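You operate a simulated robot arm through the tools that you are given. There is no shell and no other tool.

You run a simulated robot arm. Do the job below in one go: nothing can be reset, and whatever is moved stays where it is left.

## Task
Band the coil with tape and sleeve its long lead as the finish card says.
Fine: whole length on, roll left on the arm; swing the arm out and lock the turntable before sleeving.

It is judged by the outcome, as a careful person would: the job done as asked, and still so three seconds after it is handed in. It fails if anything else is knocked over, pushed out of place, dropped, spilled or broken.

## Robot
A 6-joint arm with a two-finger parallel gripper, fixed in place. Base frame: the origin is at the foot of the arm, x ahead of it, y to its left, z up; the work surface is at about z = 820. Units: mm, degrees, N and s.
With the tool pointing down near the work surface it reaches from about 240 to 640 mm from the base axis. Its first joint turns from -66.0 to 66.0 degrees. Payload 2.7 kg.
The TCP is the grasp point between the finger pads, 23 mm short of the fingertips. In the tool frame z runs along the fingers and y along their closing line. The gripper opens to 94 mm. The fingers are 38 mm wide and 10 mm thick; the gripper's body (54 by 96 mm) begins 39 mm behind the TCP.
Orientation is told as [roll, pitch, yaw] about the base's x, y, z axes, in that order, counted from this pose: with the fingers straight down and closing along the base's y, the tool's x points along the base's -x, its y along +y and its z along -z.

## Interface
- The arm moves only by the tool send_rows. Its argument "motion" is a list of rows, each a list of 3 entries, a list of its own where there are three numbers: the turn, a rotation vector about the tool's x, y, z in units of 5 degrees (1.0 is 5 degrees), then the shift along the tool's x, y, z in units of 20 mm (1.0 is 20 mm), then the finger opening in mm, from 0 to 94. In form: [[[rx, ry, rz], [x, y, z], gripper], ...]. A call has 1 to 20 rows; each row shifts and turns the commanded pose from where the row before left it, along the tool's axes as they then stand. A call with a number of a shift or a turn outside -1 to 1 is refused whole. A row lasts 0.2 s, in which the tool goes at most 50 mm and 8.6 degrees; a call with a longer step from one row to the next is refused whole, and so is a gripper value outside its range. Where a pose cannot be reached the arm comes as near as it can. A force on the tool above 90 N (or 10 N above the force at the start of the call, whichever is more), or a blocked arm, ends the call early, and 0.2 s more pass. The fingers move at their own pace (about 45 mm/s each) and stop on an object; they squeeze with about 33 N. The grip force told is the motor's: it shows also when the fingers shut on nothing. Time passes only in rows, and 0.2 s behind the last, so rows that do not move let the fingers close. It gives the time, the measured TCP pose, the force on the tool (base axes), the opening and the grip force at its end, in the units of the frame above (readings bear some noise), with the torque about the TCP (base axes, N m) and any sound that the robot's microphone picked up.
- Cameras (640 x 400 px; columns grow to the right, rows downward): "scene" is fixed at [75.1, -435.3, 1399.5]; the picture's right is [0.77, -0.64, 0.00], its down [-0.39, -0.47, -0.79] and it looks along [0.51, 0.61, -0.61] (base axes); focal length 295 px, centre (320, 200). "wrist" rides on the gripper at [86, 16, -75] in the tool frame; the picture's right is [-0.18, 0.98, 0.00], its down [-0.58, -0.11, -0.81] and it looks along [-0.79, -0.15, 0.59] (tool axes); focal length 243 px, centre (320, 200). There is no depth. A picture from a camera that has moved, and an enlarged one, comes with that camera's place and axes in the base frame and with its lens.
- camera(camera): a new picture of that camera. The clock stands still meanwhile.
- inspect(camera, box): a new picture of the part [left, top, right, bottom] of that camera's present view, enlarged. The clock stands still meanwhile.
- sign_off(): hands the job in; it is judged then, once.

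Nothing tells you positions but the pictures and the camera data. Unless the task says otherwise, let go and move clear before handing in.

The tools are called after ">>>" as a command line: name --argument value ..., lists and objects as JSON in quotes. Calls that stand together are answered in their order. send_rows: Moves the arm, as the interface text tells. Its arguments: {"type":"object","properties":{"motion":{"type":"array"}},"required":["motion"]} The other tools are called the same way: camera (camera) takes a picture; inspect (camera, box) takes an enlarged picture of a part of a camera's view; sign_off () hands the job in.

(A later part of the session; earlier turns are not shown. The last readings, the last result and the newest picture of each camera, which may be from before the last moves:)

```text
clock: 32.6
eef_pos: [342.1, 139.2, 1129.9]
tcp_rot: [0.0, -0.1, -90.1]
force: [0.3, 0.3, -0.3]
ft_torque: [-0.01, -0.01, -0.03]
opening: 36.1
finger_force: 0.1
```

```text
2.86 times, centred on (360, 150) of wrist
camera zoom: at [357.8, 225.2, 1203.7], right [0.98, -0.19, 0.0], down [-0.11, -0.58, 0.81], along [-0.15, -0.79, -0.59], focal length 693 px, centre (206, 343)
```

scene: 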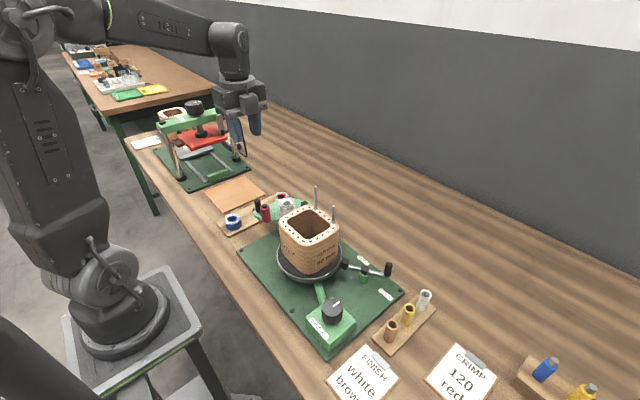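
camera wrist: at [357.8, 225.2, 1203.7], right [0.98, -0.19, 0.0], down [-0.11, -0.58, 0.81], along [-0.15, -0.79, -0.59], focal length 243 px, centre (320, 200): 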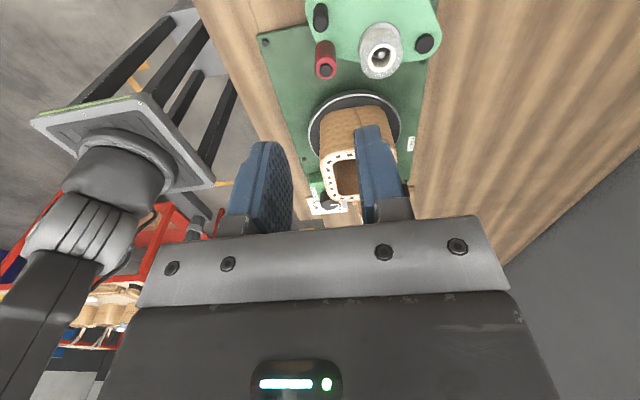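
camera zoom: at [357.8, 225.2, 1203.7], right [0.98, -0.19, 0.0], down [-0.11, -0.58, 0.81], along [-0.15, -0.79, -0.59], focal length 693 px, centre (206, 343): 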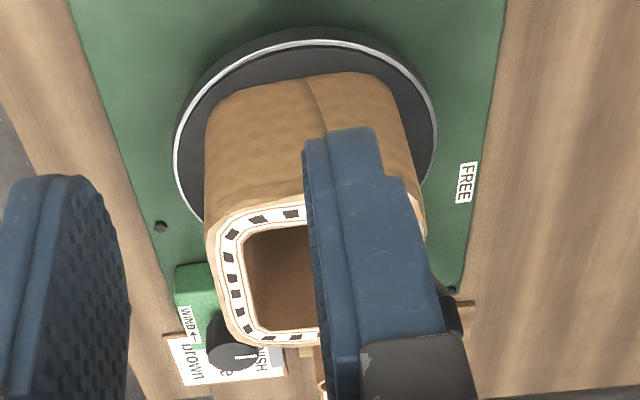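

The handle is right below the TCP. I'll descend to just above it, check, and then go around it.

>>> send_rows --motion '[[[0, 0, 0], [-0.05, 0, 0.95], 36], [[0, 0, 0], [0, 0, 1], 36], [[0, 0, 0], [0, 0, 1], 36], [[0, 0, 0], [0, 0, 1], 36], [[0, 0, 0], [0, 0, 1], 36], [[0, 0, 0], [0, 0, 1], 36], [[0, 0, 0], [0, 0, 1], 36], [[0, 0, 0], [0, 0, 1], 36], [[0, 0, 0], [0, 0, 0], 36]]'

>>> camera --camera "wrist"

>>> inspect --camera "scene" --box '[220, 140, 340, 220]'

```text
clock: 34.6
eef_pos: [342.4, 137.9, 971.5]
tcp_rot: [0.0, 0.0, -90.0]
force: [-0.5, 0.0, -0.1]
ft_torque: [-0.02, 0.0, 0.01]
opening: 35.9
finger_force: 0.0
```

```text
taken
camera wrist: at [357.8, 224.0, 1044.9], right [0.98, -0.18, 0.0], down [-0.11, -0.58, 0.81], along [-0.15, -0.79, -0.59], focal length 243 px, centre (320, 200)
```

wrist: 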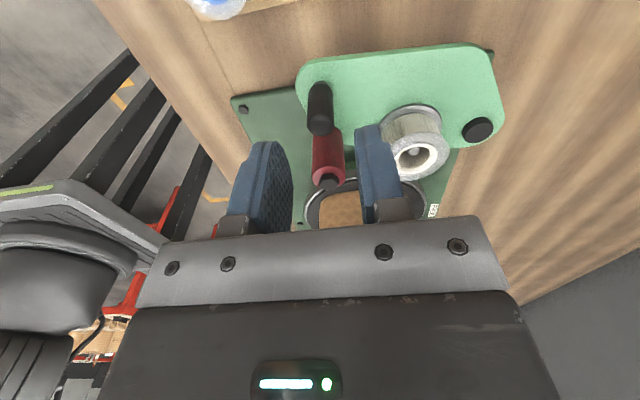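

```text
5.00 times, centred on (280, 180) of scene
camera zoom: at [75.1, -435.3, 1399.5], right [0.77, -0.64, 0.0], down [-0.39, -0.47, -0.79], along [0.51, 0.61, -0.61], focal length 1476 px, centre (520, 300)
```

zoom: 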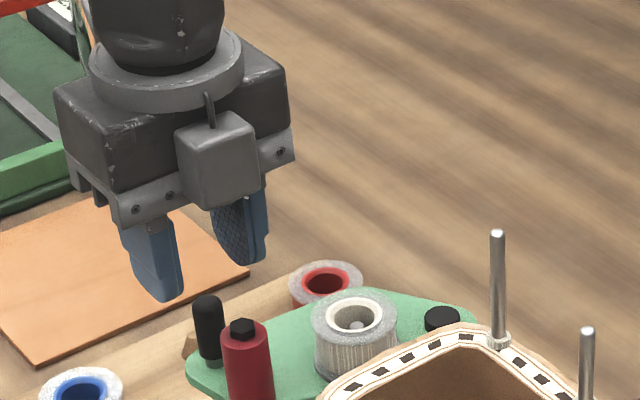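

The handle is centred between the fingers. There's a box on the tool's far side, so I'll keep TCP at about z 930 to clear the coil's top while swinging. Now I go down around the handle and grip it.

>>> send_rows --motion '[[[0, 0, 0], [0, 0, 0.7], 36], [[0, 0, 0], [0, 0, 0.7], 36], [[0, 0, 0], [0, 0, 0.65], 36], [[0, 0, 0], [0, 0, 0], 30], [[0, 0, 0], [0, 0, 0], 22], [[0, 0, 0], [0, 0, 0], 14], [[0, 0, 0], [0, 0, 0], 10], [[0, 0, 0], [0, 0, 0], 10]]'

>>> camera --camera "wrist"

>>> inspect --camera "scene" --box '[220, 140, 340, 220]'

```text
clock: 36.4
eef_pos: [340.8, 137.7, 930.9]
tcp_rot: [-0.1, 0.0, -90.0]
force: [8.7, -2.3, -5.6]
ft_torque: [0.29, 0.42, 0.12]
opening: 15.7
finger_force: 45.2
```

```text
taken
camera wrist: at [358.2, 223.7, 1004.4], right [0.98, -0.18, 0.0], down [-0.11, -0.58, 0.81], along [-0.15, -0.79, -0.59], focal length 243 px, centre (320, 200)
```

wrist: 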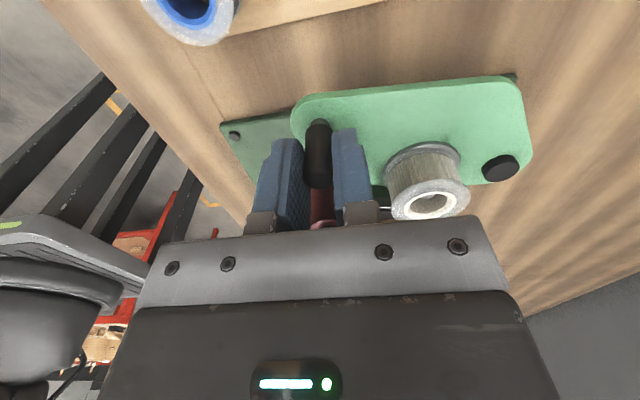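

```text
5.00 times, centred on (280, 180) of scene
camera zoom: at [75.4, -435.3, 1399.4], right [0.77, -0.64, 0.0], down [-0.39, -0.47, -0.79], along [0.51, 0.61, -0.61], focal length 1476 px, centre (520, 300)
```

zoom: 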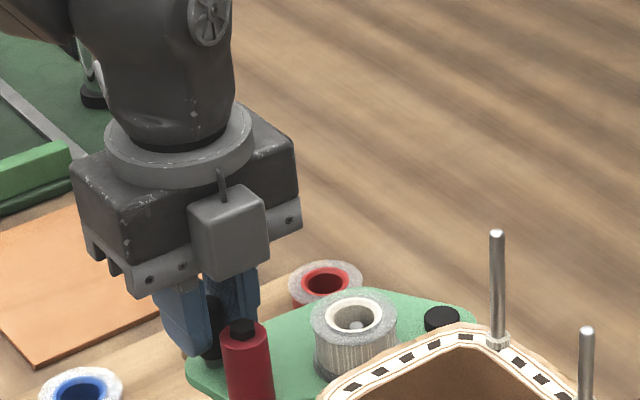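

The handle is gripped. I'll swing the arm in along its arc about the pivot at (454, 85.5), starting with a short stretch and watching the force.

>>> send_rows --motion '[[[0, 0, -0.4], [-0.4, -0.17, 0], 10], [[0, 0, -0.4], [-0.4, -0.154, 0], 10], [[0, 0, -0.4], [-0.411, -0.139, 0], 10]]'

>>> inspect --camera "scene" --box '[220, 140, 340, 220]'

```text
clock: 37.2
eef_pos: [334.0, 113.3, 930.5]
tcp_rot: [0.0, 0.0, -84.0]
force: [9.9, -0.5, -2.3]
ft_torque: [-0.19, 0.4, 0.15]
opening: 15.9
finger_force: 44.9
```

```text
5.00 times, centred on (280, 180) of scene
camera zoom: at [75.4, -435.3, 1399.4], right [0.77, -0.64, 0.0], down [-0.39, -0.47, -0.79], along [0.51, 0.61, -0.61], focal length 1476 px, centre (520, 300)
```

zoom: 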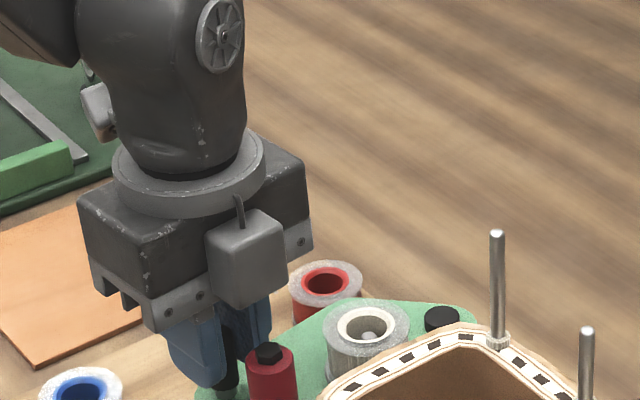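

The arm swings freely. I'll continue.

>>> send_rows --motion '[[[0, 0, -0.4], [-0.414, -0.129, 0], 10], [[0, 0, -0.4], [-0.414, -0.109, 0], 10], [[0, 0, -0.4], [-0.419, -0.099, 0], 10], [[0, 0, -0.4], [-0.428, -0.081, 0], 10]]'

>>> camera --camera "wrist"

>>> inspect --camera "scene" --box '[240, 160, 360, 240]'

```text
clock: 38.2
eef_pos: [330.1, 77.8, 929.7]
tcp_rot: [0.0, 0.0, -76.0]
force: [-2.8, -0.6, 13.7]
ft_torque: [0.03, 0.21, 0.13]
opening: 15.3
finger_force: 45.3
```

```text
taken
camera wrist: at [324.9, 166.9, 1004.3], right [1.0, 0.06, 0.0], down [0.03, -0.59, 0.81], along [0.05, -0.8, -0.59], focal length 243 px, centre (320, 200)
```

wrist: 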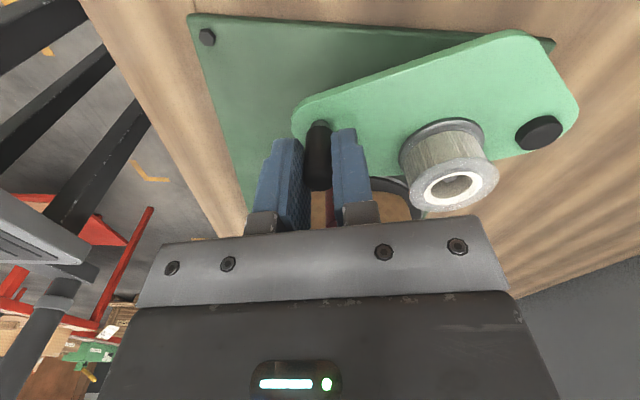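

```text
5.00 times, centred on (300, 200) of scene
camera zoom: at [74.9, -435.3, 1399.5], right [0.77, -0.64, 0.0], down [-0.39, -0.47, -0.79], along [0.51, 0.61, -0.61], focal length 1476 px, centre (420, 200)
```

zoom: 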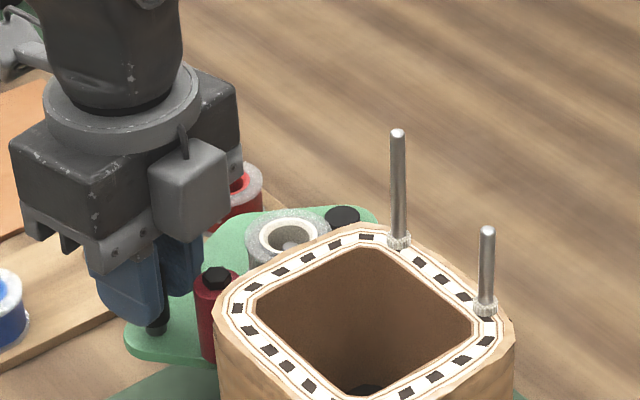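

The roller is nearing the coil. I'll go on 12 degrees and then in finer steps.

>>> send_rows --motion '[[[0, 0, -0.4], [-0.426, -0.07, 0], 10], [[0, 0, -0.4], [-0.428, -0.05, 0], 10], [[0, 0, -0.4], [-0.429, -0.04, 0], 10]]'

>>> camera --camera "wrist"

>>> inspect --camera "scene" --box '[240, 160, 360, 240]'

```text
clock: 39.0
eef_pos: [334.2, 53.3, 929.7]
tcp_rot: [0.1, 0.0, -70.0]
force: [-2.3, 1.8, 11.6]
ft_torque: [-0.2, -0.08, 0.47]
opening: 15.5
finger_force: 45.1
```

```text
taken
camera wrist: at [319.6, 140.4, 1004.2], right [0.99, 0.16, 0.0], down [0.1, -0.58, 0.81], along [0.13, -0.8, -0.59], focal length 243 px, centre (320, 200)
```

wrist: 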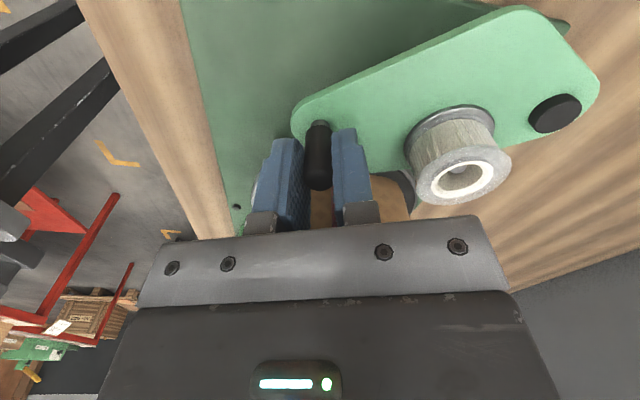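

```text
5.00 times, centred on (300, 200) of scene
camera zoom: at [74.9, -435.3, 1399.5], right [0.77, -0.64, 0.0], down [-0.39, -0.47, -0.79], along [0.51, 0.61, -0.61], focal length 1476 px, centre (420, 200)
```

zoom: 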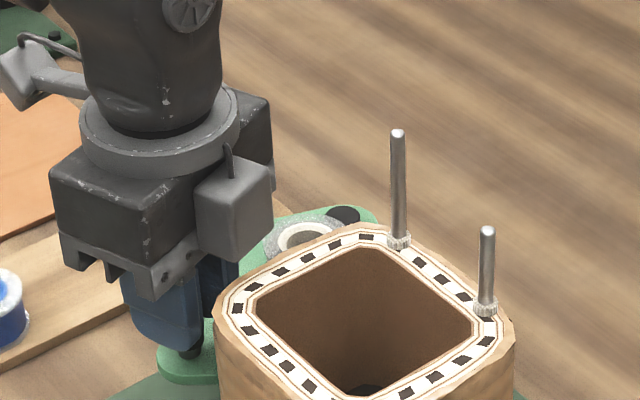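

The roller should be about 7 degrees from touching. I'll take small steps now, reading the force after each.

>>> send_rows --motion '[[[0, 0, 0], [-0.107, 0, 0], 10], [[0, 0, 0], [-0.107, 0, 0], 10]]'

>>> send_rows --motion '[[[0, 0, 0], [-0.107, 0, 0], 10], [[0, 0, 0], [-0.107, 0, 0], 10]]'

>>> inspect --camera "scene" --box '[240, 160, 360, 240]'

>>> inspect --camera "wrist" --box '[220, 90, 520, 230]'

```text
clock: 39.6
eef_pos: [334.8, 48.9, 930.7]
tcp_rot: [-0.1, 0.0, -70.0]
force: [-3.2, 5.8, 8.7]
ft_torque: [0.67, -0.15, 0.38]
opening: 15.8
finger_force: 45.4
```

```text
clock: 40.2
eef_pos: [336.8, 45.9, 930.5]
tcp_rot: [0.1, 0.0, -69.9]
force: [-4.5, 2.0, 4.4]
ft_torque: [0.23, -0.49, 0.22]
opening: 15.6
finger_force: 45.4
```

```text
5.00 times, centred on (300, 200) of scene
camera zoom: at [74.9, -435.3, 1399.5], right [0.77, -0.64, 0.0], down [-0.39, -0.47, -0.79], along [0.51, 0.61, -0.61], focal length 1476 px, centre (420, 200)
```

zoom: 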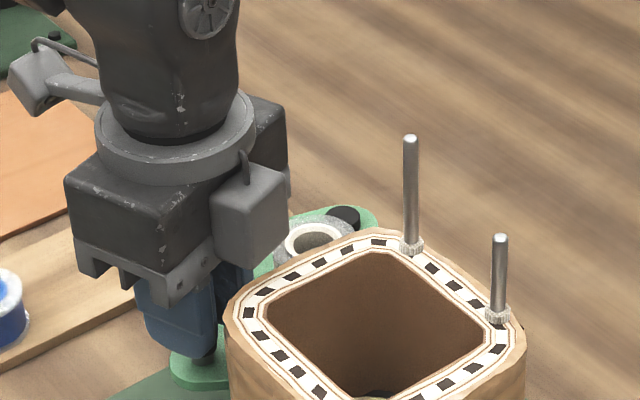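

```text
2.13 times, centred on (370, 160) of wrist
camera zoom: at [322.4, 132.0, 1004.0], right [0.99, 0.16, 0.0], down [0.1, -0.58, 0.81], along [0.13, -0.8, -0.59], focal length 518 px, centre (213, 285)
```

zoom: 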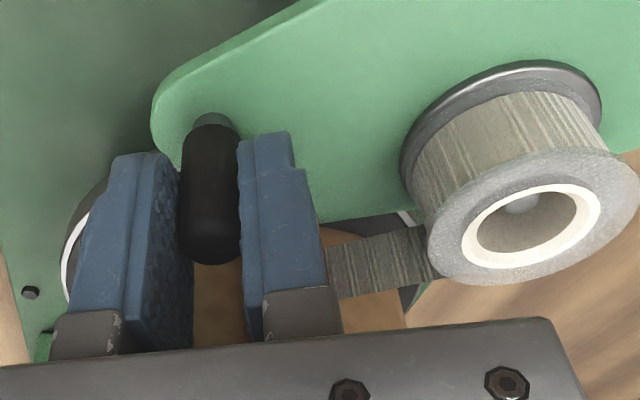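

The tape has caught between roll and coil, but the coil seems to have moved a little in the picture. I'll check the whole scene before doing anything more.

>>> camera --camera "scene"

>>> inspect --camera "scene" --box '[220, 170, 420, 300]'

```text
taken
```

scene: 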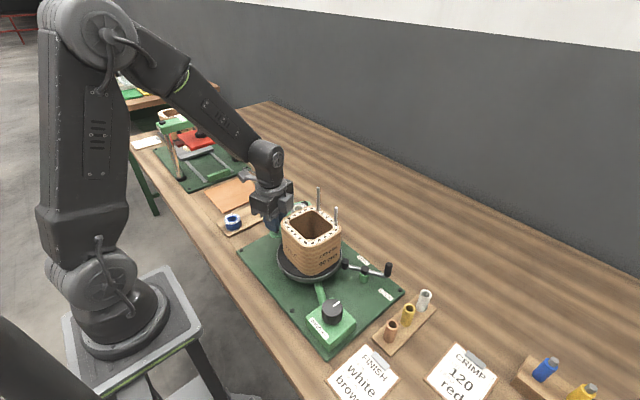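

```text
3.08 times, centred on (320, 235) of scene
camera zoom: at [74.9, -435.3, 1399.5], right [0.77, -0.64, 0.0], down [-0.39, -0.47, -0.79], along [0.51, 0.61, -0.61], focal length 908 px, centre (320, 92)
```

zoom: 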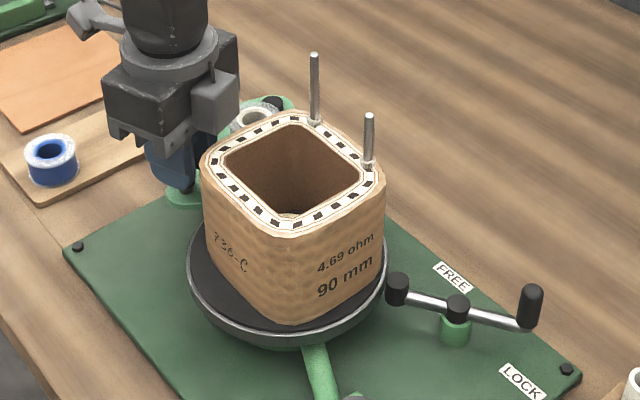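

The roller has slid the coil about 7 mm toward -y on its turntable; nothing else moved. I'll ease the arm back a hair, release the handle, rise and look down into the coil to see how it is located.

>>> send_rows --motion '[[[0, 0, 0], [0.05, 0, 0], 10], [[0, 0, 0], [0, 0, 0], 20], [[0, 0, 0], [0, 0, 0], 30], [[0, 0, 0], [0, 0, 0], 30], [[0, 0, 0], [0, 0, -0.5], 30], [[0, 0, 0], [0, 0, -1], 30], [[0, 0, 0], [0, 0, -1], 30], [[0, 0, 0], [0, 0, -1], 50], [[0, 0, 0], [0, 0, -1], 70], [[0, 0, 0], [0, 0, -1], 90], [[0, 0, 0], [0, 0, -1], 94], [[0, 0, 0], [0, 0, -1], 94], [[0, 0, 0], [0, 0, -1], 94], [[0, 0, 0], [0, 0, -1], 94], [[0, 0, 0], [0, 0, 0], 94]]'

>>> camera --camera "wrist"

>>> inspect --camera "scene" --box '[220, 170, 420, 300]'

```text
clock: 43.4
eef_pos: [337.3, 46.2, 1119.9]
tcp_rot: [0.0, 0.1, -70.1]
force: [0.1, 1.2, 0.1]
ft_torque: [-0.01, -0.01, 0.02]
opening: 93.9
finger_force: 0.1
```

```text
taken
camera wrist: at [322.0, 132.8, 1194.2], right [0.99, 0.16, 0.0], down [0.1, -0.58, 0.81], along [0.13, -0.8, -0.59], focal length 243 px, centre (320, 200)
```

wrist: 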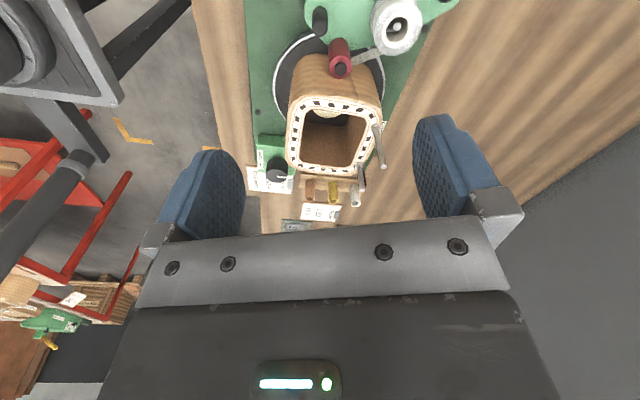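

```text
3.08 times, centred on (320, 235) of scene
camera zoom: at [75.1, -435.3, 1399.5], right [0.77, -0.64, 0.0], down [-0.39, -0.47, -0.79], along [0.51, 0.61, -0.61], focal length 908 px, centre (320, 92)
```

zoom: 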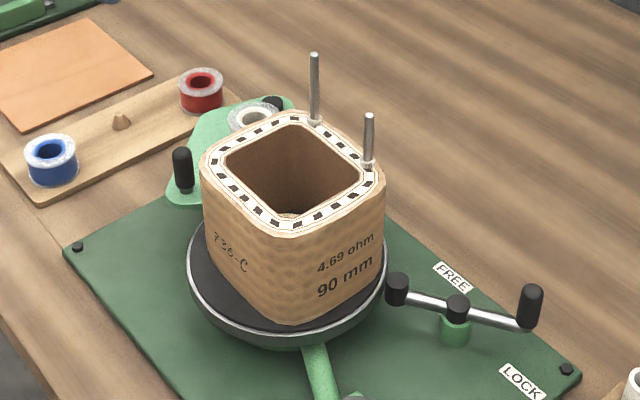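

>>> inspect --camera "wrist" --box '[240, 20, 440, 180]'

>>> inspect --camera "scene" --box '[280, 200, 340, 250]'

```text
2.50 times, centred on (340, 100) of wrist
camera zoom: at [322.0, 132.8, 1194.2], right [0.99, 0.16, 0.0], down [0.1, -0.58, 0.81], along [0.13, -0.8, -0.59], focal length 606 px, centre (270, 450)
```

zoom: 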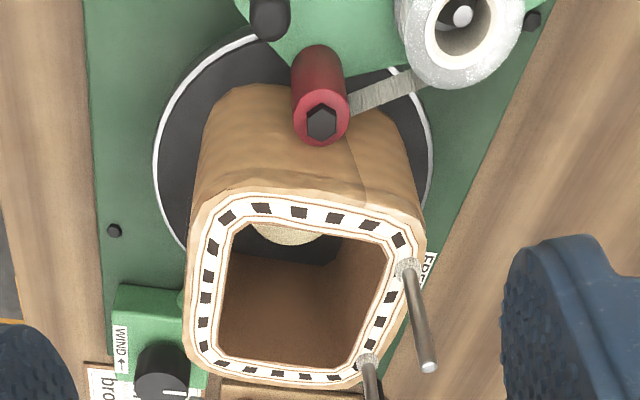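

```text
8.00 times, centred on (310, 225) of scene
camera zoom: at [75.1, -435.3, 1399.5], right [0.77, -0.64, 0.0], down [-0.39, -0.47, -0.79], along [0.51, 0.61, -0.61], focal length 2362 px, centre (400, 0)
```

zoom: 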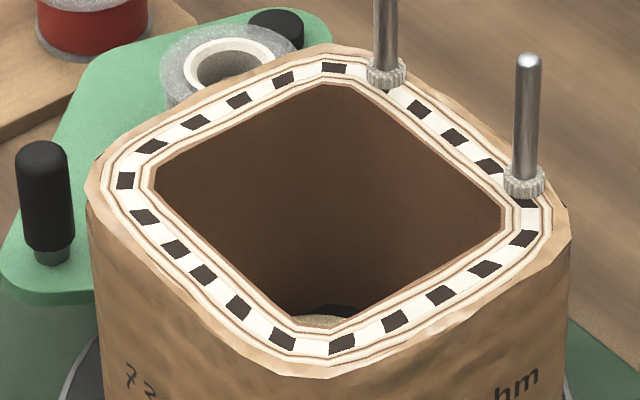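

The coil sits loosely around a hub, so the offset is bounded, and the tape web now runs from the roll round the roller onto the coil. I'll leave the arm in and go to the WIND knob, turning the gripper so its camera points away from the coil.

>>> send_rows --motion '[[[0, 0, 0], [-0.9225, -0.5, 0], 94], [[0, 0, 0], [-0.9225, -0.5, 0], 94], [[0, 0, 0], [-0.9225, -0.5, 0], 94], [[0, 0, 0], [-0.9225, -0.5, 0], 94], [[0, 0, 0], [-0.9225, -0.5, 0], 94], [[0, 0, 0], [-0.9225, -0.5, 0], 94], [[0, 0, 0], [-0.9225, -0.5, 0], 94], [[0, 0, 0], [-0.9225, -0.5, 0], 94], [[0, 0, 0], [-0.9225, -0.5, 0], 94], [[0, 0, 0], [-0.9225, -0.5, 0], 94], [[0, 0, 0], [-0.9225, -0.5, 0], 94], [[0, 0, 0], [-0.9225, -0.5, 0], 94], [[0, 0, 0], [0, 0, 0], 94]]'

>>> send_rows --motion '[[[0, 0, -1], [0, 0, 0], 94], [[0, 0, -1], [0, 0, 0], 94], [[0, 0, -1], [0, 0, 0], 94], [[0, 0, -1], [0, 0, 0], 94], [[0, 0, -1], [0, 0, 0], 94], [[0, 0, -1], [0, 0, 0], 94], [[0, 0, -1], [0, 0, 0], 94], [[0, 0, -1], [0, 0, 0], 94], [[0, 0, -1], [0, 0, 0], 94], [[0, 0, -1], [0, 0, 0], 94], [[0, 0, -1], [0, 0, 0], 94], [[0, 0, -1], [0, 0, 0], 94], [[0, 0, -1], [0, 0, 0], 94], [[0, 0, -1], [0, 0, 0], 94], [[0, 0, 0], [0, 0, 0], 94]]'

>>> camera --camera "wrist"

>>> camera --camera "scene"

```text
clock: 46.2
eef_pos: [300.5, -201.9, 1121.3]
tcp_rot: [0.0, 0.1, -69.9]
force: [-0.2, 0.5, 0.4]
ft_torque: [0.06, 0.01, 0.03]
opening: 93.8
finger_force: 0.0
```

```text
clock: 49.4
eef_pos: [299.4, -202.8, 1119.8]
tcp_rot: [0.0, -0.1, 0.2]
force: [-1.1, -0.3, 0.4]
ft_torque: [-0.02, -0.01, 0.0]
opening: 93.9
finger_force: 0.1
```

```text
taken
camera wrist: at [212.9, -186.1, 1193.9], right [0.18, 0.98, 0.0], down [0.58, -0.11, 0.81], along [0.79, -0.15, -0.59], focal length 243 px, centre (320, 200)
```

wrist: 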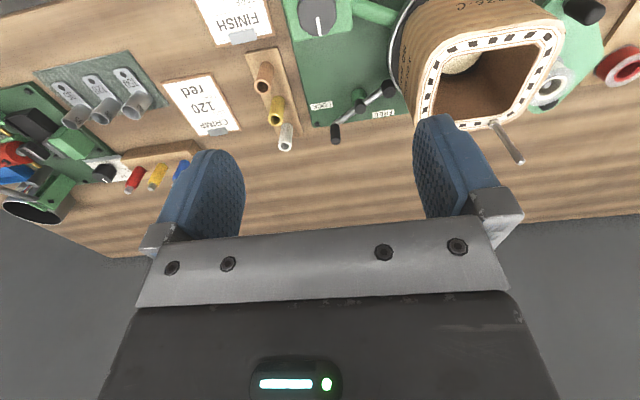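

```text
taken
```

scene: 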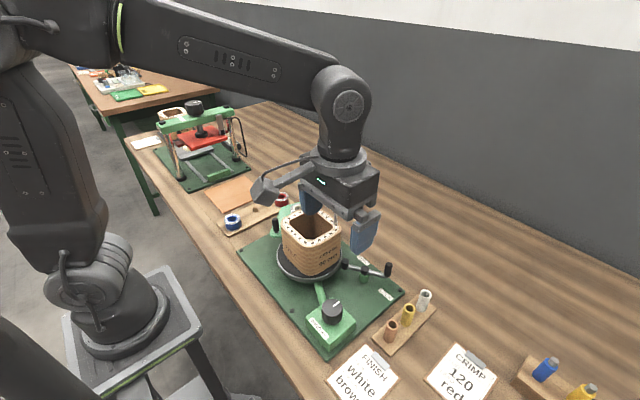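

The knob is straight below the TCP. I'll turn the gripper further (to about +120 degrees) so I have a long clockwise stroke, then descend.

>>> send_rows --motion '[[[0, 0, -1], [0, 0, 0.2], 80], [[0, 0, -1], [0, 0, 0.2], 80], [[0, 0, -1], [0, 0, 0.2], 80], [[0, 0, -1], [0, 0, 0.2], 80], [[0, 0, -1], [0, 0, 0.2], 80], [[0, 0, -1], [0, 0, 0.2], 80], [[0, 0, -1], [0, 0, 0.2], 70], [[0, 0, -1], [0, 0, 0.2], 60], [[0, 0, -1], [0, 0, 0.2], 60], [[0, 0, -1], [0, 0, 0.2], 60], [[0, 0, -1], [0, 0, 0.2], 60], [[0, 0, -1], [0, 0, 0.2], 60], [[0, 0, -1], [0, 0, 0.2], 60], [[0, 0, -1], [0, 0, 0.2], 60], [[0, 0, -1], [0, 0, 0.2], 60], [[0, 0, -1], [0, 0, 0.2], 60], [[0, 0, -1], [0, 0, 0.2], 60], [[0, 0, -1], [0, 0, 0.2], 60], [[0, 0, 0], [0, 0, 0], 60]]'

>>> camera --camera "wrist"

>>> inspect --camera "scene" --box '[220, 170, 420, 370]'

```text
clock: 53.4
eef_pos: [300.1, -202.3, 1048.9]
tcp_rot: [-0.1, 0.0, 90.1]
force: [0.1, -0.6, 0.3]
ft_torque: [-0.03, 0.01, 0.04]
opening: 59.6
finger_force: 0.0
```

```text
taken
camera wrist: at [283.2, -288.4, 1122.1], right [-0.98, 0.18, 0.0], down [0.11, 0.58, 0.81], along [0.15, 0.79, -0.59], focal length 243 px, centre (320, 200)
```

wrist: 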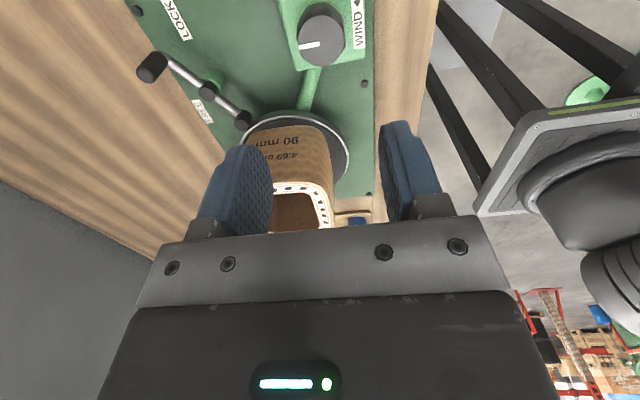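

```text
2.00 times, centred on (320, 270) of scene
camera zoom: at [75.1, -435.3, 1399.5], right [0.77, -0.64, 0.0], down [-0.39, -0.47, -0.79], along [0.51, 0.61, -0.61], focal length 590 px, centre (320, 60)
```

zoom: 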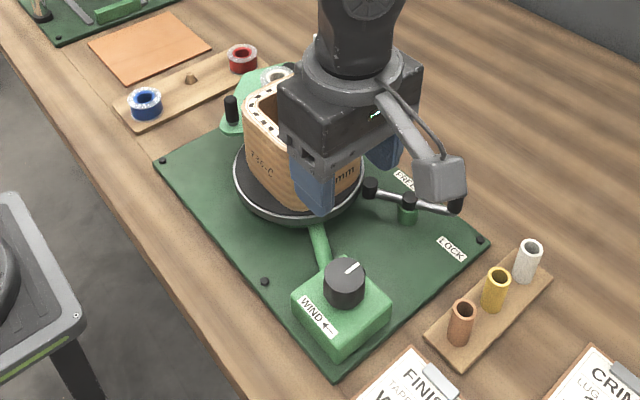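

The knob is aligned beneath the TCP. I'll zoom in on the arrow to be sure of its sense.

>>> inspect --camera "wrist" --box '[270, 0, 390, 80]'

>>> inspect --camera "scene" --box '[305, 290, 365, 340]'

```text
5.00 times, centred on (330, 40) of wrist
camera zoom: at [283.2, -288.4, 1122.1], right [-0.98, 0.18, 0.0], down [0.11, 0.58, 0.81], along [0.15, 0.79, -0.59], focal length 1213 px, centre (270, 1000)
```

zoom: 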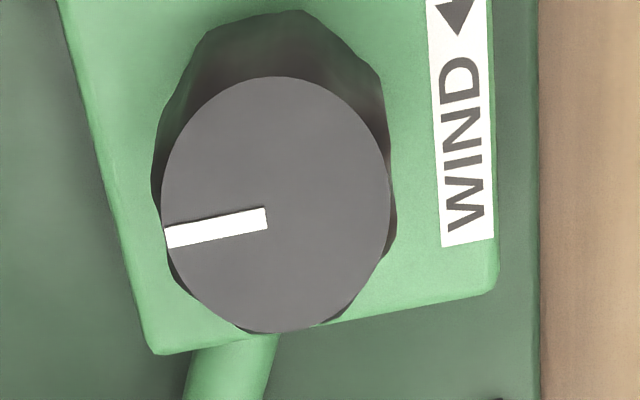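

```text
8.00 times, centred on (335, 315) of scene
camera zoom: at [75.1, -435.3, 1399.5], right [0.77, -0.64, 0.0], down [-0.39, -0.47, -0.79], along [0.51, 0.61, -0.61], focal length 2362 px, centre (200, -720)
```

zoom: 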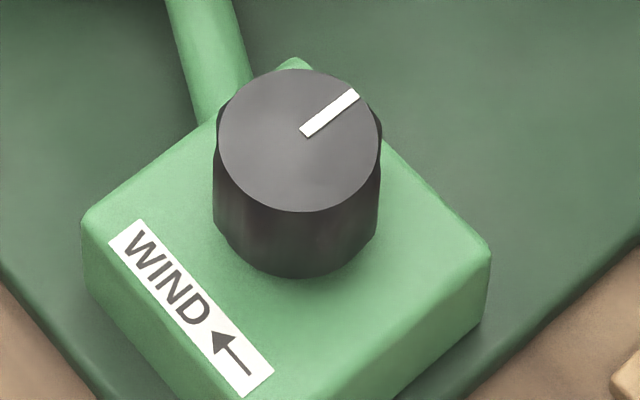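

The arrow means clockwise seen from above. The knob's centre is about 4 mm toward -x; I'll correct and descend near it.

>>> send_rows --motion '[[[0, 0, 0], [0, 0.1, 0.9], 60], [[0, 0, 0], [0, 0.1, 0.9], 60], [[0, 0, 0], [0, 0, 0.9], 60], [[0, 0, 0], [0, 0, 0.9], 60], [[0, 0, 0], [0, 0, 0.9], 60], [[0, 0, 0], [0, 0, 0.9], 60], [[0, 0, 0], [0, 0, 0], 60]]'

>>> camera --camera "wrist"

>>> inspect --camera "scene" --box '[260, 220, 420, 340]'

```text
clock: 55.0
eef_pos: [295.6, -201.8, 940.4]
tcp_rot: [0.0, 0.0, 90.0]
force: [-0.3, -0.5, -0.2]
ft_torque: [-0.02, -0.02, -0.03]
opening: 60.0
finger_force: 0.0
```

```text
taken
camera wrist: at [278.8, -288.5, 1014.2], right [-0.98, 0.18, 0.0], down [0.11, 0.58, 0.81], along [0.15, 0.79, -0.59], focal length 243 px, centre (320, 200)
```

wrist: 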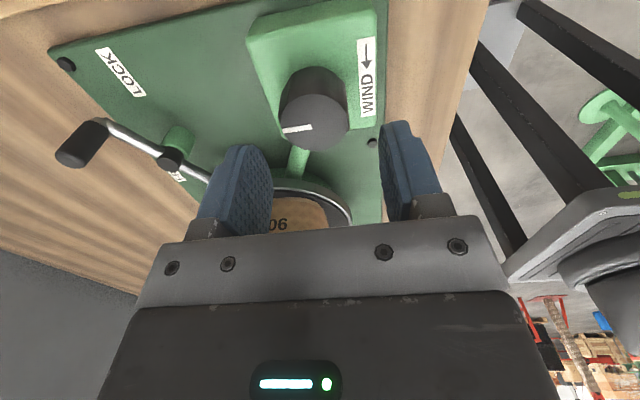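

```text
3.33 times, centred on (340, 280) of scene
camera zoom: at [75.1, -435.3, 1399.5], right [0.77, -0.64, 0.0], down [-0.39, -0.47, -0.79], along [0.51, 0.61, -0.61], focal length 984 px, centre (253, -67)
```

zoom: 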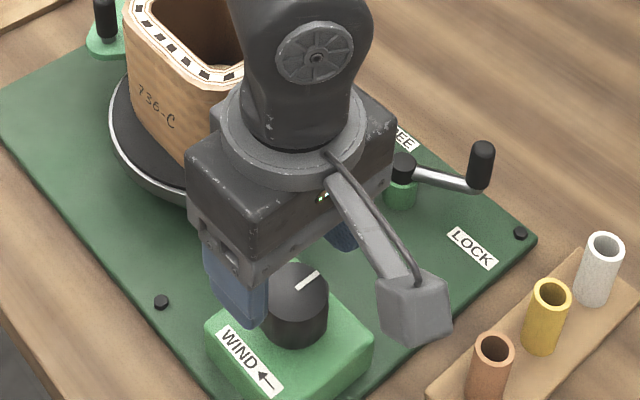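

The knob's top is at about z 893 and its body about 20 mm tall, so I'll set TCP to about z 899 with a 2 mm sideways correction, then close on it.

>>> send_rows --motion '[[[0, 0, 0], [-0.07, -0.1, 0.7], 60], [[0, 0, 0], [0, 0, 0.7], 60], [[0, 0, 0], [0, 0, 0.66], 60], [[0, 0, 0], [0, 0, 0], 50], [[0, 0, 0], [0, 0, 0], 40], [[0, 0, 0], [0, 0, 0], 32], [[0, 0, 0], [0, 0, 0], 32]]'

>>> camera --camera "wrist"

>>> inspect --camera "scene" --box '[260, 180, 420, 340]'

```text
clock: 56.6
eef_pos: [297.9, -198.9, 899.8]
tcp_rot: [-0.1, 0.0, 90.0]
force: [5.3, 1.0, -8.2]
ft_torque: [-0.49, -0.12, 0.02]
opening: 39.6
finger_force: 45.3
```

```text
taken
camera wrist: at [281.5, -287.0, 973.2], right [-0.98, 0.18, 0.0], down [0.11, 0.58, 0.81], along [0.15, 0.79, -0.59], focal length 243 px, centre (320, 200)
```

wrist: 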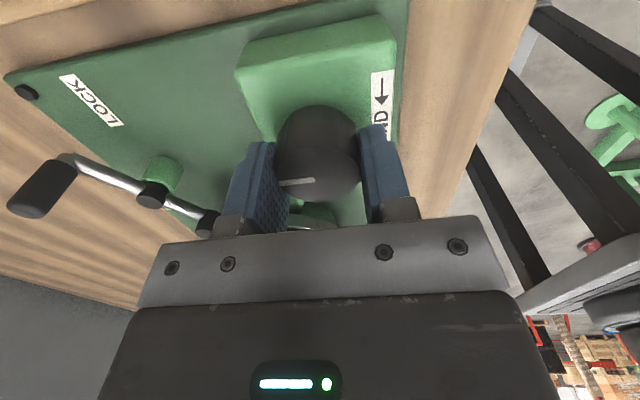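

```text
2.50 times, centred on (340, 260) of scene
camera zoom: at [75.3, -435.3, 1399.4], right [0.77, -0.64, 0.0], down [-0.39, -0.47, -0.79], along [0.51, 0.61, -0.61], focal length 738 px, centre (270, 50)
```

zoom: 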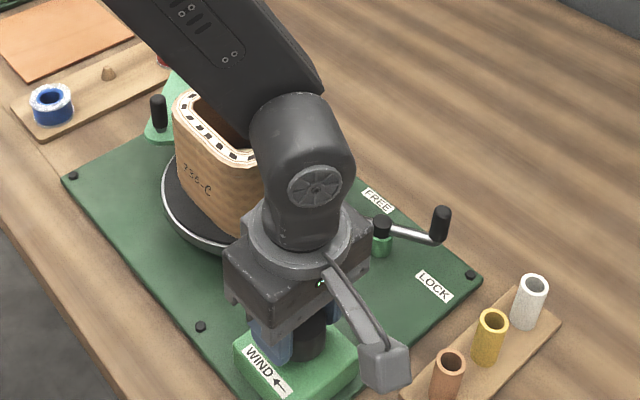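

The knob is gripped. I'll turn it clockwise 20 degrees as a test and see what the turntable does.

>>> send_rows --motion '[[[0, 0, 0.5], [0, 0, 0], 32], [[0, 0, 1], [0, 0, 0], 32], [[0, 0, 1], [0, 0, 0], 32], [[0, 0, 1], [0, 0, 0], 32], [[0, 0, 0.5], [0, 0, 0], 32], [[0, 0, 0], [0, 0, 0], 32]]'

>>> camera --camera "wrist"

>>> inspect --camera "scene" --box '[240, 170, 420, 300]'

```text
clock: 58.0
eef_pos: [299.8, -201.0, 899.9]
tcp_rot: [-0.4, 0.0, 70.0]
force: [23.8, 2.7, -2.9]
ft_torque: [-0.4, 0.52, 0.43]
opening: 40.2
finger_force: 45.0
```

```text
taken
camera wrist: at [253.9, -276.6, 973.2], right [-0.86, 0.51, 0.0], down [0.3, 0.51, 0.81], along [0.41, 0.69, -0.59], focal length 243 px, centre (320, 200)
```

wrist: 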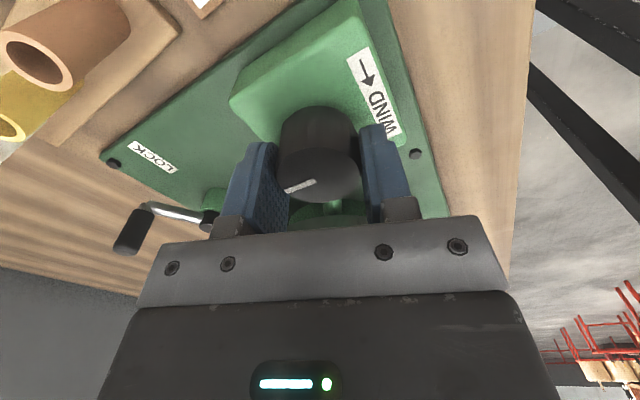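

```text
3.08 times, centred on (330, 235) of scene
camera zoom: at [75.7, -435.2, 1399.4], right [0.77, -0.64, 0.0], down [-0.39, -0.47, -0.79], along [0.51, 0.61, -0.61], focal length 908 px, centre (289, 92)
```

zoom: 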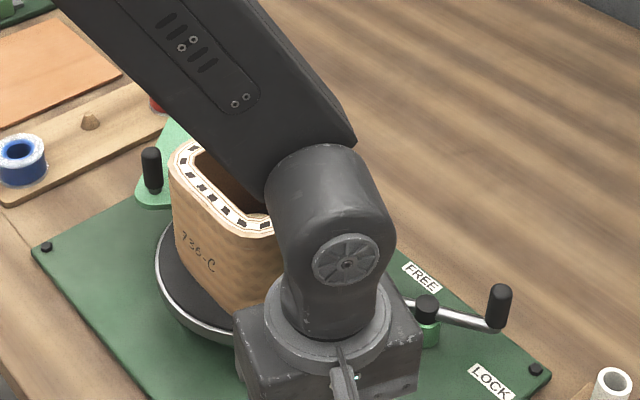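

The knob turns with the gripper and the coil appears to have moved slightly. I'll ease the side load and continue the stroke.

>>> send_rows --motion '[[[0, 0, 0.5], [-0.02, -0.05, 0], 32], [[0, 0, 1], [0, 0, 0], 32], [[0, 0, 1], [0, 0, 0], 32], [[0, 0, 1], [0, 0, 0], 32], [[0, 0, 1], [0, 0, 0], 32], [[0, 0, 1], [0, 0, 0], 32], [[0, 0, 1], [0, 0, 0], 32], [[0, 0, 1], [0, 0, 0], 32], [[0, 0, 0.5], [0, 0, 0], 32], [[0, 0, 0], [0, 0, 0], 32]]'

>>> camera --camera "wrist"

>>> inspect --camera "scene" --box '[240, 170, 420, 300]'

```text
clock: 60.2
eef_pos: [301.9, -202.6, 900.4]
tcp_rot: [-0.4, -0.4, 29.9]
force: [18.3, -14.4, 1.7]
ft_torque: [-0.1, -0.07, 0.31]
opening: 41.9
finger_force: 11.0
```

```text
taken
camera wrist: at [217.6, -231.1, 973.4], right [-0.33, 0.94, -0.01], down [0.55, 0.2, 0.81], along [0.77, 0.26, -0.59], focal length 243 px, centre (320, 200)
```

wrist: 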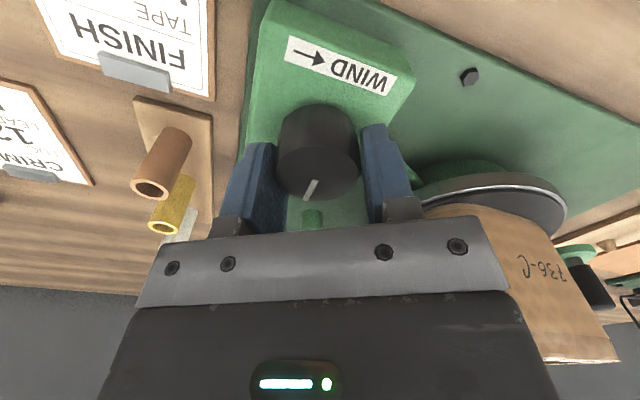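

```text
3.08 times, centred on (330, 235) of scene
camera zoom: at [75.5, -435.6, 1399.3], right [0.77, -0.64, 0.0], down [-0.39, -0.47, -0.79], along [0.51, 0.61, -0.61], focal length 908 px, centre (289, 92)
```

zoom: 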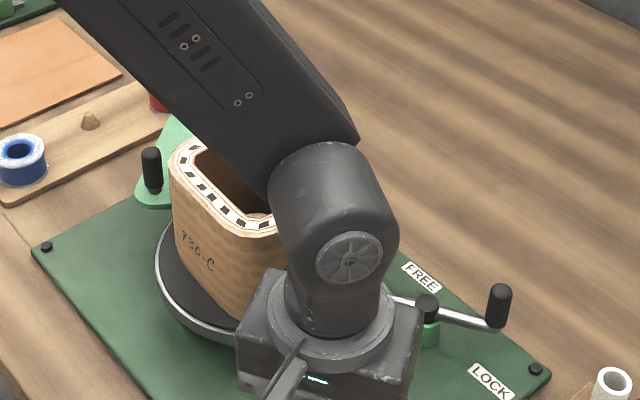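

The knob slipped in the fingers and the coil hardly turned, so something is holding the turntable. I'll let go, rise and check whether the lock lever's pad is pressed on the rim.

>>> send_rows --motion '[[[0, 0, 0], [0, 0, 0], 48], [[0, 0, 0], [0, 0, 0], 58], [[0, 0, 0], [0, 0, -0.5], 60], [[0, 0, 0], [0, 0, -1], 60], [[0, 0, 0], [0, 0, -1], 60], [[0, 0, 0], [0, 0, -1], 60], [[0, 0, 0], [0, 0, -1], 60], [[0, 0, 0], [0, 0, -1], 60], [[0, 0, 0], [0, 0, -1], 60], [[0, 0, 0], [0, 0, -1], 60], [[0, 0, 0], [0, 0, 0], 60]]'

>>> camera --camera "wrist"

>>> inspect --camera "scene" --box '[330, 245, 400, 300]'

>>> inspect --camera "scene" --box '[220, 170, 420, 300]'

```text
clock: 62.6
eef_pos: [298.5, -200.9, 1048.4]
tcp_rot: [0.1, 0.0, 30.1]
force: [1.2, -0.6, -0.2]
ft_torque: [-0.02, 0.02, -0.02]
opening: 59.9
finger_force: 0.1
```

```text
taken
camera wrist: at [215.0, -229.7, 1122.6], right [-0.33, 0.94, 0.0], down [0.56, 0.2, 0.81], along [0.76, 0.27, -0.59], focal length 243 px, centre (320, 200)
```

wrist: 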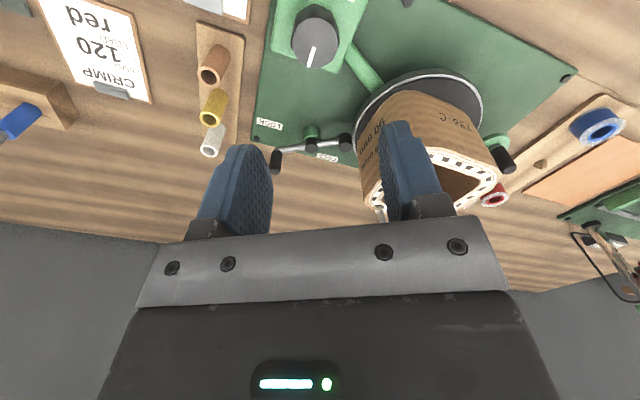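

```text
7.27 times, centred on (365, 272) of scene
camera zoom: at [75.1, -435.3, 1399.5], right [0.77, -0.64, 0.0], down [-0.39, -0.47, -0.79], along [0.51, 0.61, -0.61], focal length 2147 px, centre (-7, -327)
```

zoom: 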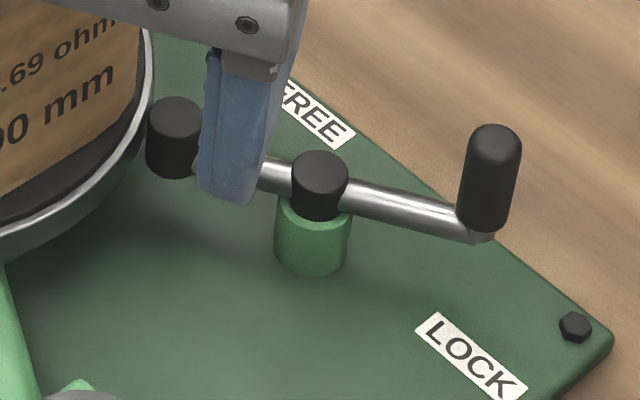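

```text
3.08 times, centred on (320, 235) of scene
camera zoom: at [75.1, -435.3, 1399.5], right [0.77, -0.64, 0.0], down [-0.39, -0.47, -0.79], along [0.51, 0.61, -0.61], focal length 908 px, centre (320, 92)
```

zoom: 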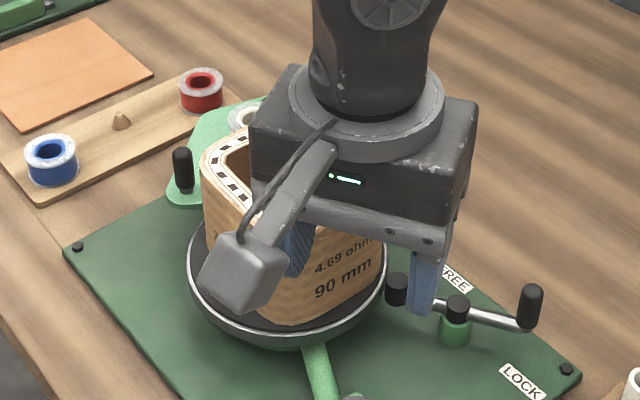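

I need to know whether the knob actually turned. I'll zoom in on its mark, and on the pad at the rim.

>>> inspect --camera "wrist" --box '[270, 0, 370, 80]'

>>> inspect --camera "wrist" --box '[240, 60, 400, 180]'

>>> inspect --camera "scene" --box '[305, 280, 365, 330]'

```text
5.00 times, centred on (320, 40) of wrist
camera zoom: at [215.0, -229.7, 1122.6], right [-0.33, 0.94, 0.0], down [0.56, 0.2, 0.81], along [0.76, 0.27, -0.59], focal length 1213 px, centre (320, 1000)
```

zoom: 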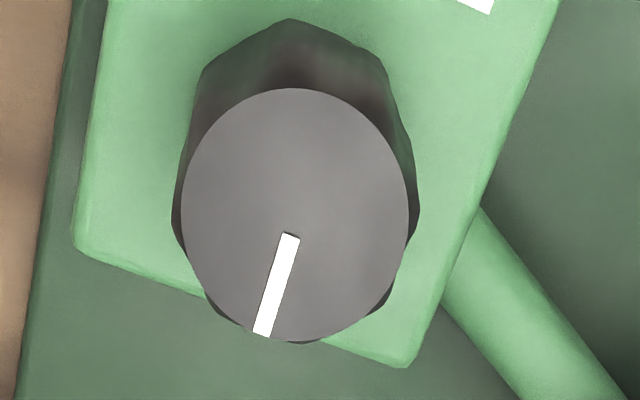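

```text
3.33 times, centred on (320, 120) of wrist
camera zoom: at [215.0, -229.7, 1122.6], right [-0.33, 0.94, 0.0], down [0.56, 0.2, 0.81], along [0.76, 0.27, -0.59], focal length 809 px, centre (320, 467)
```

zoom: 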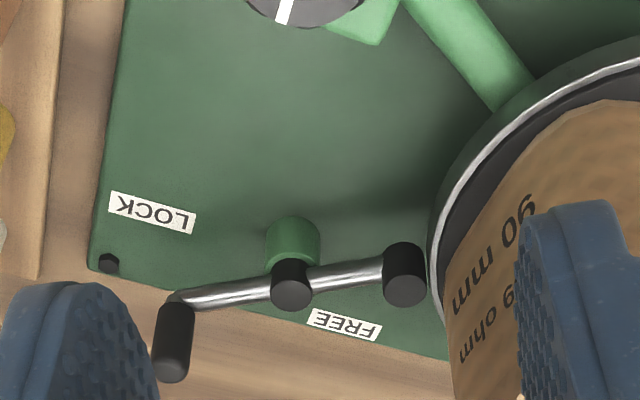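

```text
8.00 times, centred on (335, 305) of scene
camera zoom: at [75.1, -435.3, 1399.5], right [0.77, -0.64, 0.0], down [-0.39, -0.47, -0.79], along [0.51, 0.61, -0.61], focal length 2362 px, centre (200, -640)
```

zoom: 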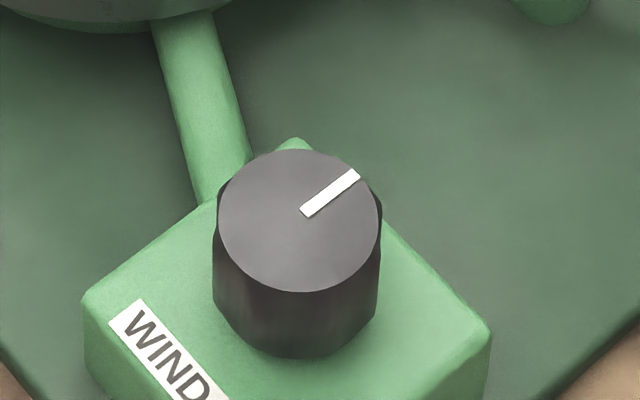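

The knob mark is exactly where it started and the pad is touching the rim, with the handle by the LOCK label, so the turntable is locked now. I'll move to the lever handle at about (461, -207) to swing it toward FREE.

>>> send_rows --motion '[[[0, 0, 0], [-0.864, -0.542, 0.2375], 40], [[0, 0, 0], [-0.864, -0.542, 0.2375], 40], [[0, 0, 0], [-0.864, -0.542, 0.2375], 40], [[0, 0, 0], [-0.864, -0.542, 0.2375], 40], [[0, 0, 0], [-0.864, -0.542, 0.2375], 40], [[0, 0, 0], [-0.864, -0.542, 0.2375], 40], [[0, 0, 0], [-0.864, -0.542, 0.2375], 40], [[0, 0, 0], [-0.864, -0.542, 0.2375], 40], [[0, 0, 0], [0, 0, 0], 40]]'

>>> send_rows --motion '[[[0, 0, -1], [0, 0, 0], 40], [[0, 0, -1], [0, 0, 0], 40], [[0, 0, -1], [0, 0, 0], 40], [[0, 0, -1], [0, 0, 0], 40], [[0, 0, -1], [0, 0, 0], 40], [[0, 0, -1], [0, 0, 0], 40], [[0, 0, -1], [0, 0, 0], 40], [[0, 0, -1], [0, 0, 0], 40], [[0, 0, -1], [0, 0, 0], 40], [[0, 0, -1], [0, 0, 0], 40], [[0, 0, -1], [0, 0, 0], 40], [[0, 0, -1], [0, 0, 0], 40], [[0, 0, -1], [0, 0, 0], 40], [[0, 0, -1], [0, 0, 0], 40], [[0, 0, -1], [0, 0, 0], 40], [[0, 0, -1], [0, 0, 0], 40], [[0, 0, 0], [0, 0, 0], 40]]'

>>> camera --camera "wrist"

>>> camera --camera "scene"

```text
clock: 64.6
eef_pos: [462.4, -205.9, 1009.6]
tcp_rot: [0.0, 0.0, 30.0]
force: [0.5, 0.0, 0.7]
ft_torque: [0.01, 0.04, -0.04]
opening: 39.9
finger_force: 0.1
```

```text
clock: 68.2
eef_pos: [461.6, -205.4, 1010.7]
tcp_rot: [0.0, 0.0, 110.1]
force: [-0.4, 0.0, -0.1]
ft_torque: [-0.02, -0.03, -0.01]
opening: 40.1
finger_force: 0.0
```

```text
taken
camera wrist: at [475.9, -293.0, 1084.3], right [-0.99, -0.16, 0.0], down [-0.1, 0.58, 0.81], along [-0.13, 0.8, -0.59], focal length 243 px, centre (320, 200)
```

wrist: 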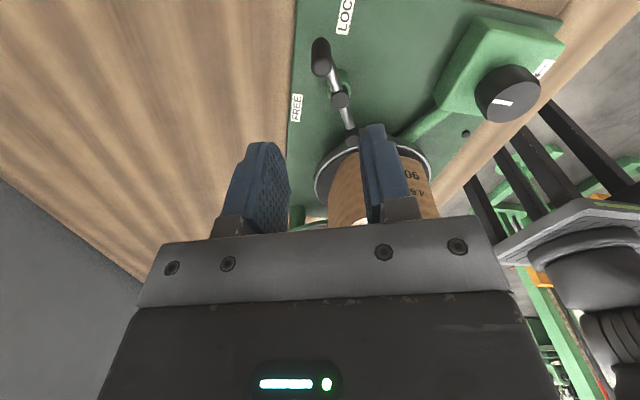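

```text
taken
```

scene: 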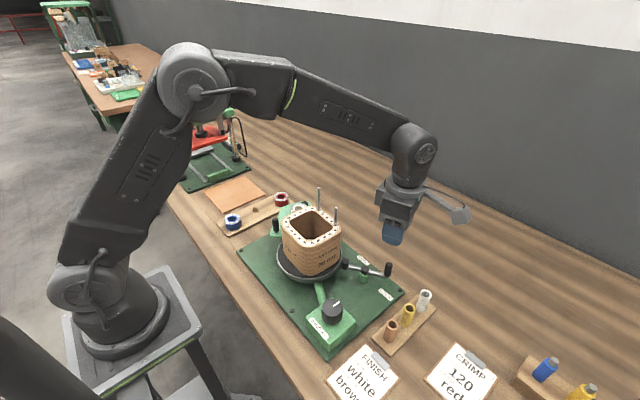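

The handle is right below the fingers. I'll descend around it and grip.

>>> send_rows --motion '[[[0, 0, 0], [0, 0, 0.9], 40], [[0, 0, 0], [0, 0, 0.9], 40], [[0, 0, 0], [0, 0, 0.9], 40], [[0, 0, 0], [0, 0, 0.9], 40], [[0, 0, 0], [0, 0, 0.9], 40], [[0, 0, 0], [0, 0, 0.9], 40], [[0, 0, 0], [0, 0, 0], 40]]'

>>> inspect --camera "wrist" --box '[220, 80, 460, 230]'

>>> inspect --camera "scene" --box '[330, 200, 450, 300]'

```text
clock: 69.8
eef_pos: [461.2, -206.5, 901.2]
tcp_rot: [0.0, 0.1, 110.0]
force: [0.2, -1.4, -0.9]
ft_torque: [0.02, -0.03, 0.02]
opening: 39.9
finger_force: 0.1
```

```text
2.67 times, centred on (340, 155) of wrist
camera zoom: at [475.8, -293.4, 976.4], right [-0.99, -0.16, 0.0], down [-0.1, 0.58, 0.81], along [-0.13, 0.8, -0.59], focal length 647 px, centre (267, 320)
```

zoom: 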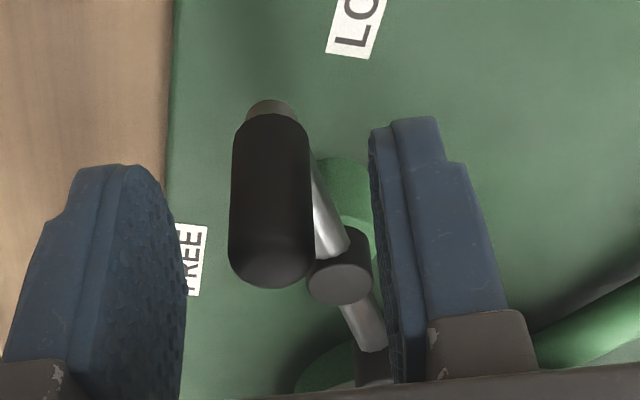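

```text
4.00 times, centred on (390, 250) of scene
camera zoom: at [75.1, -435.3, 1399.5], right [0.77, -0.64, 0.0], down [-0.39, -0.47, -0.79], along [0.51, 0.61, -0.61], focal length 1181 px, centre (40, 0)
```

zoom: 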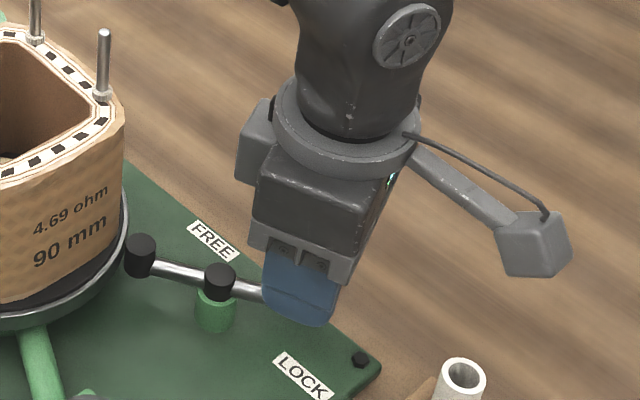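

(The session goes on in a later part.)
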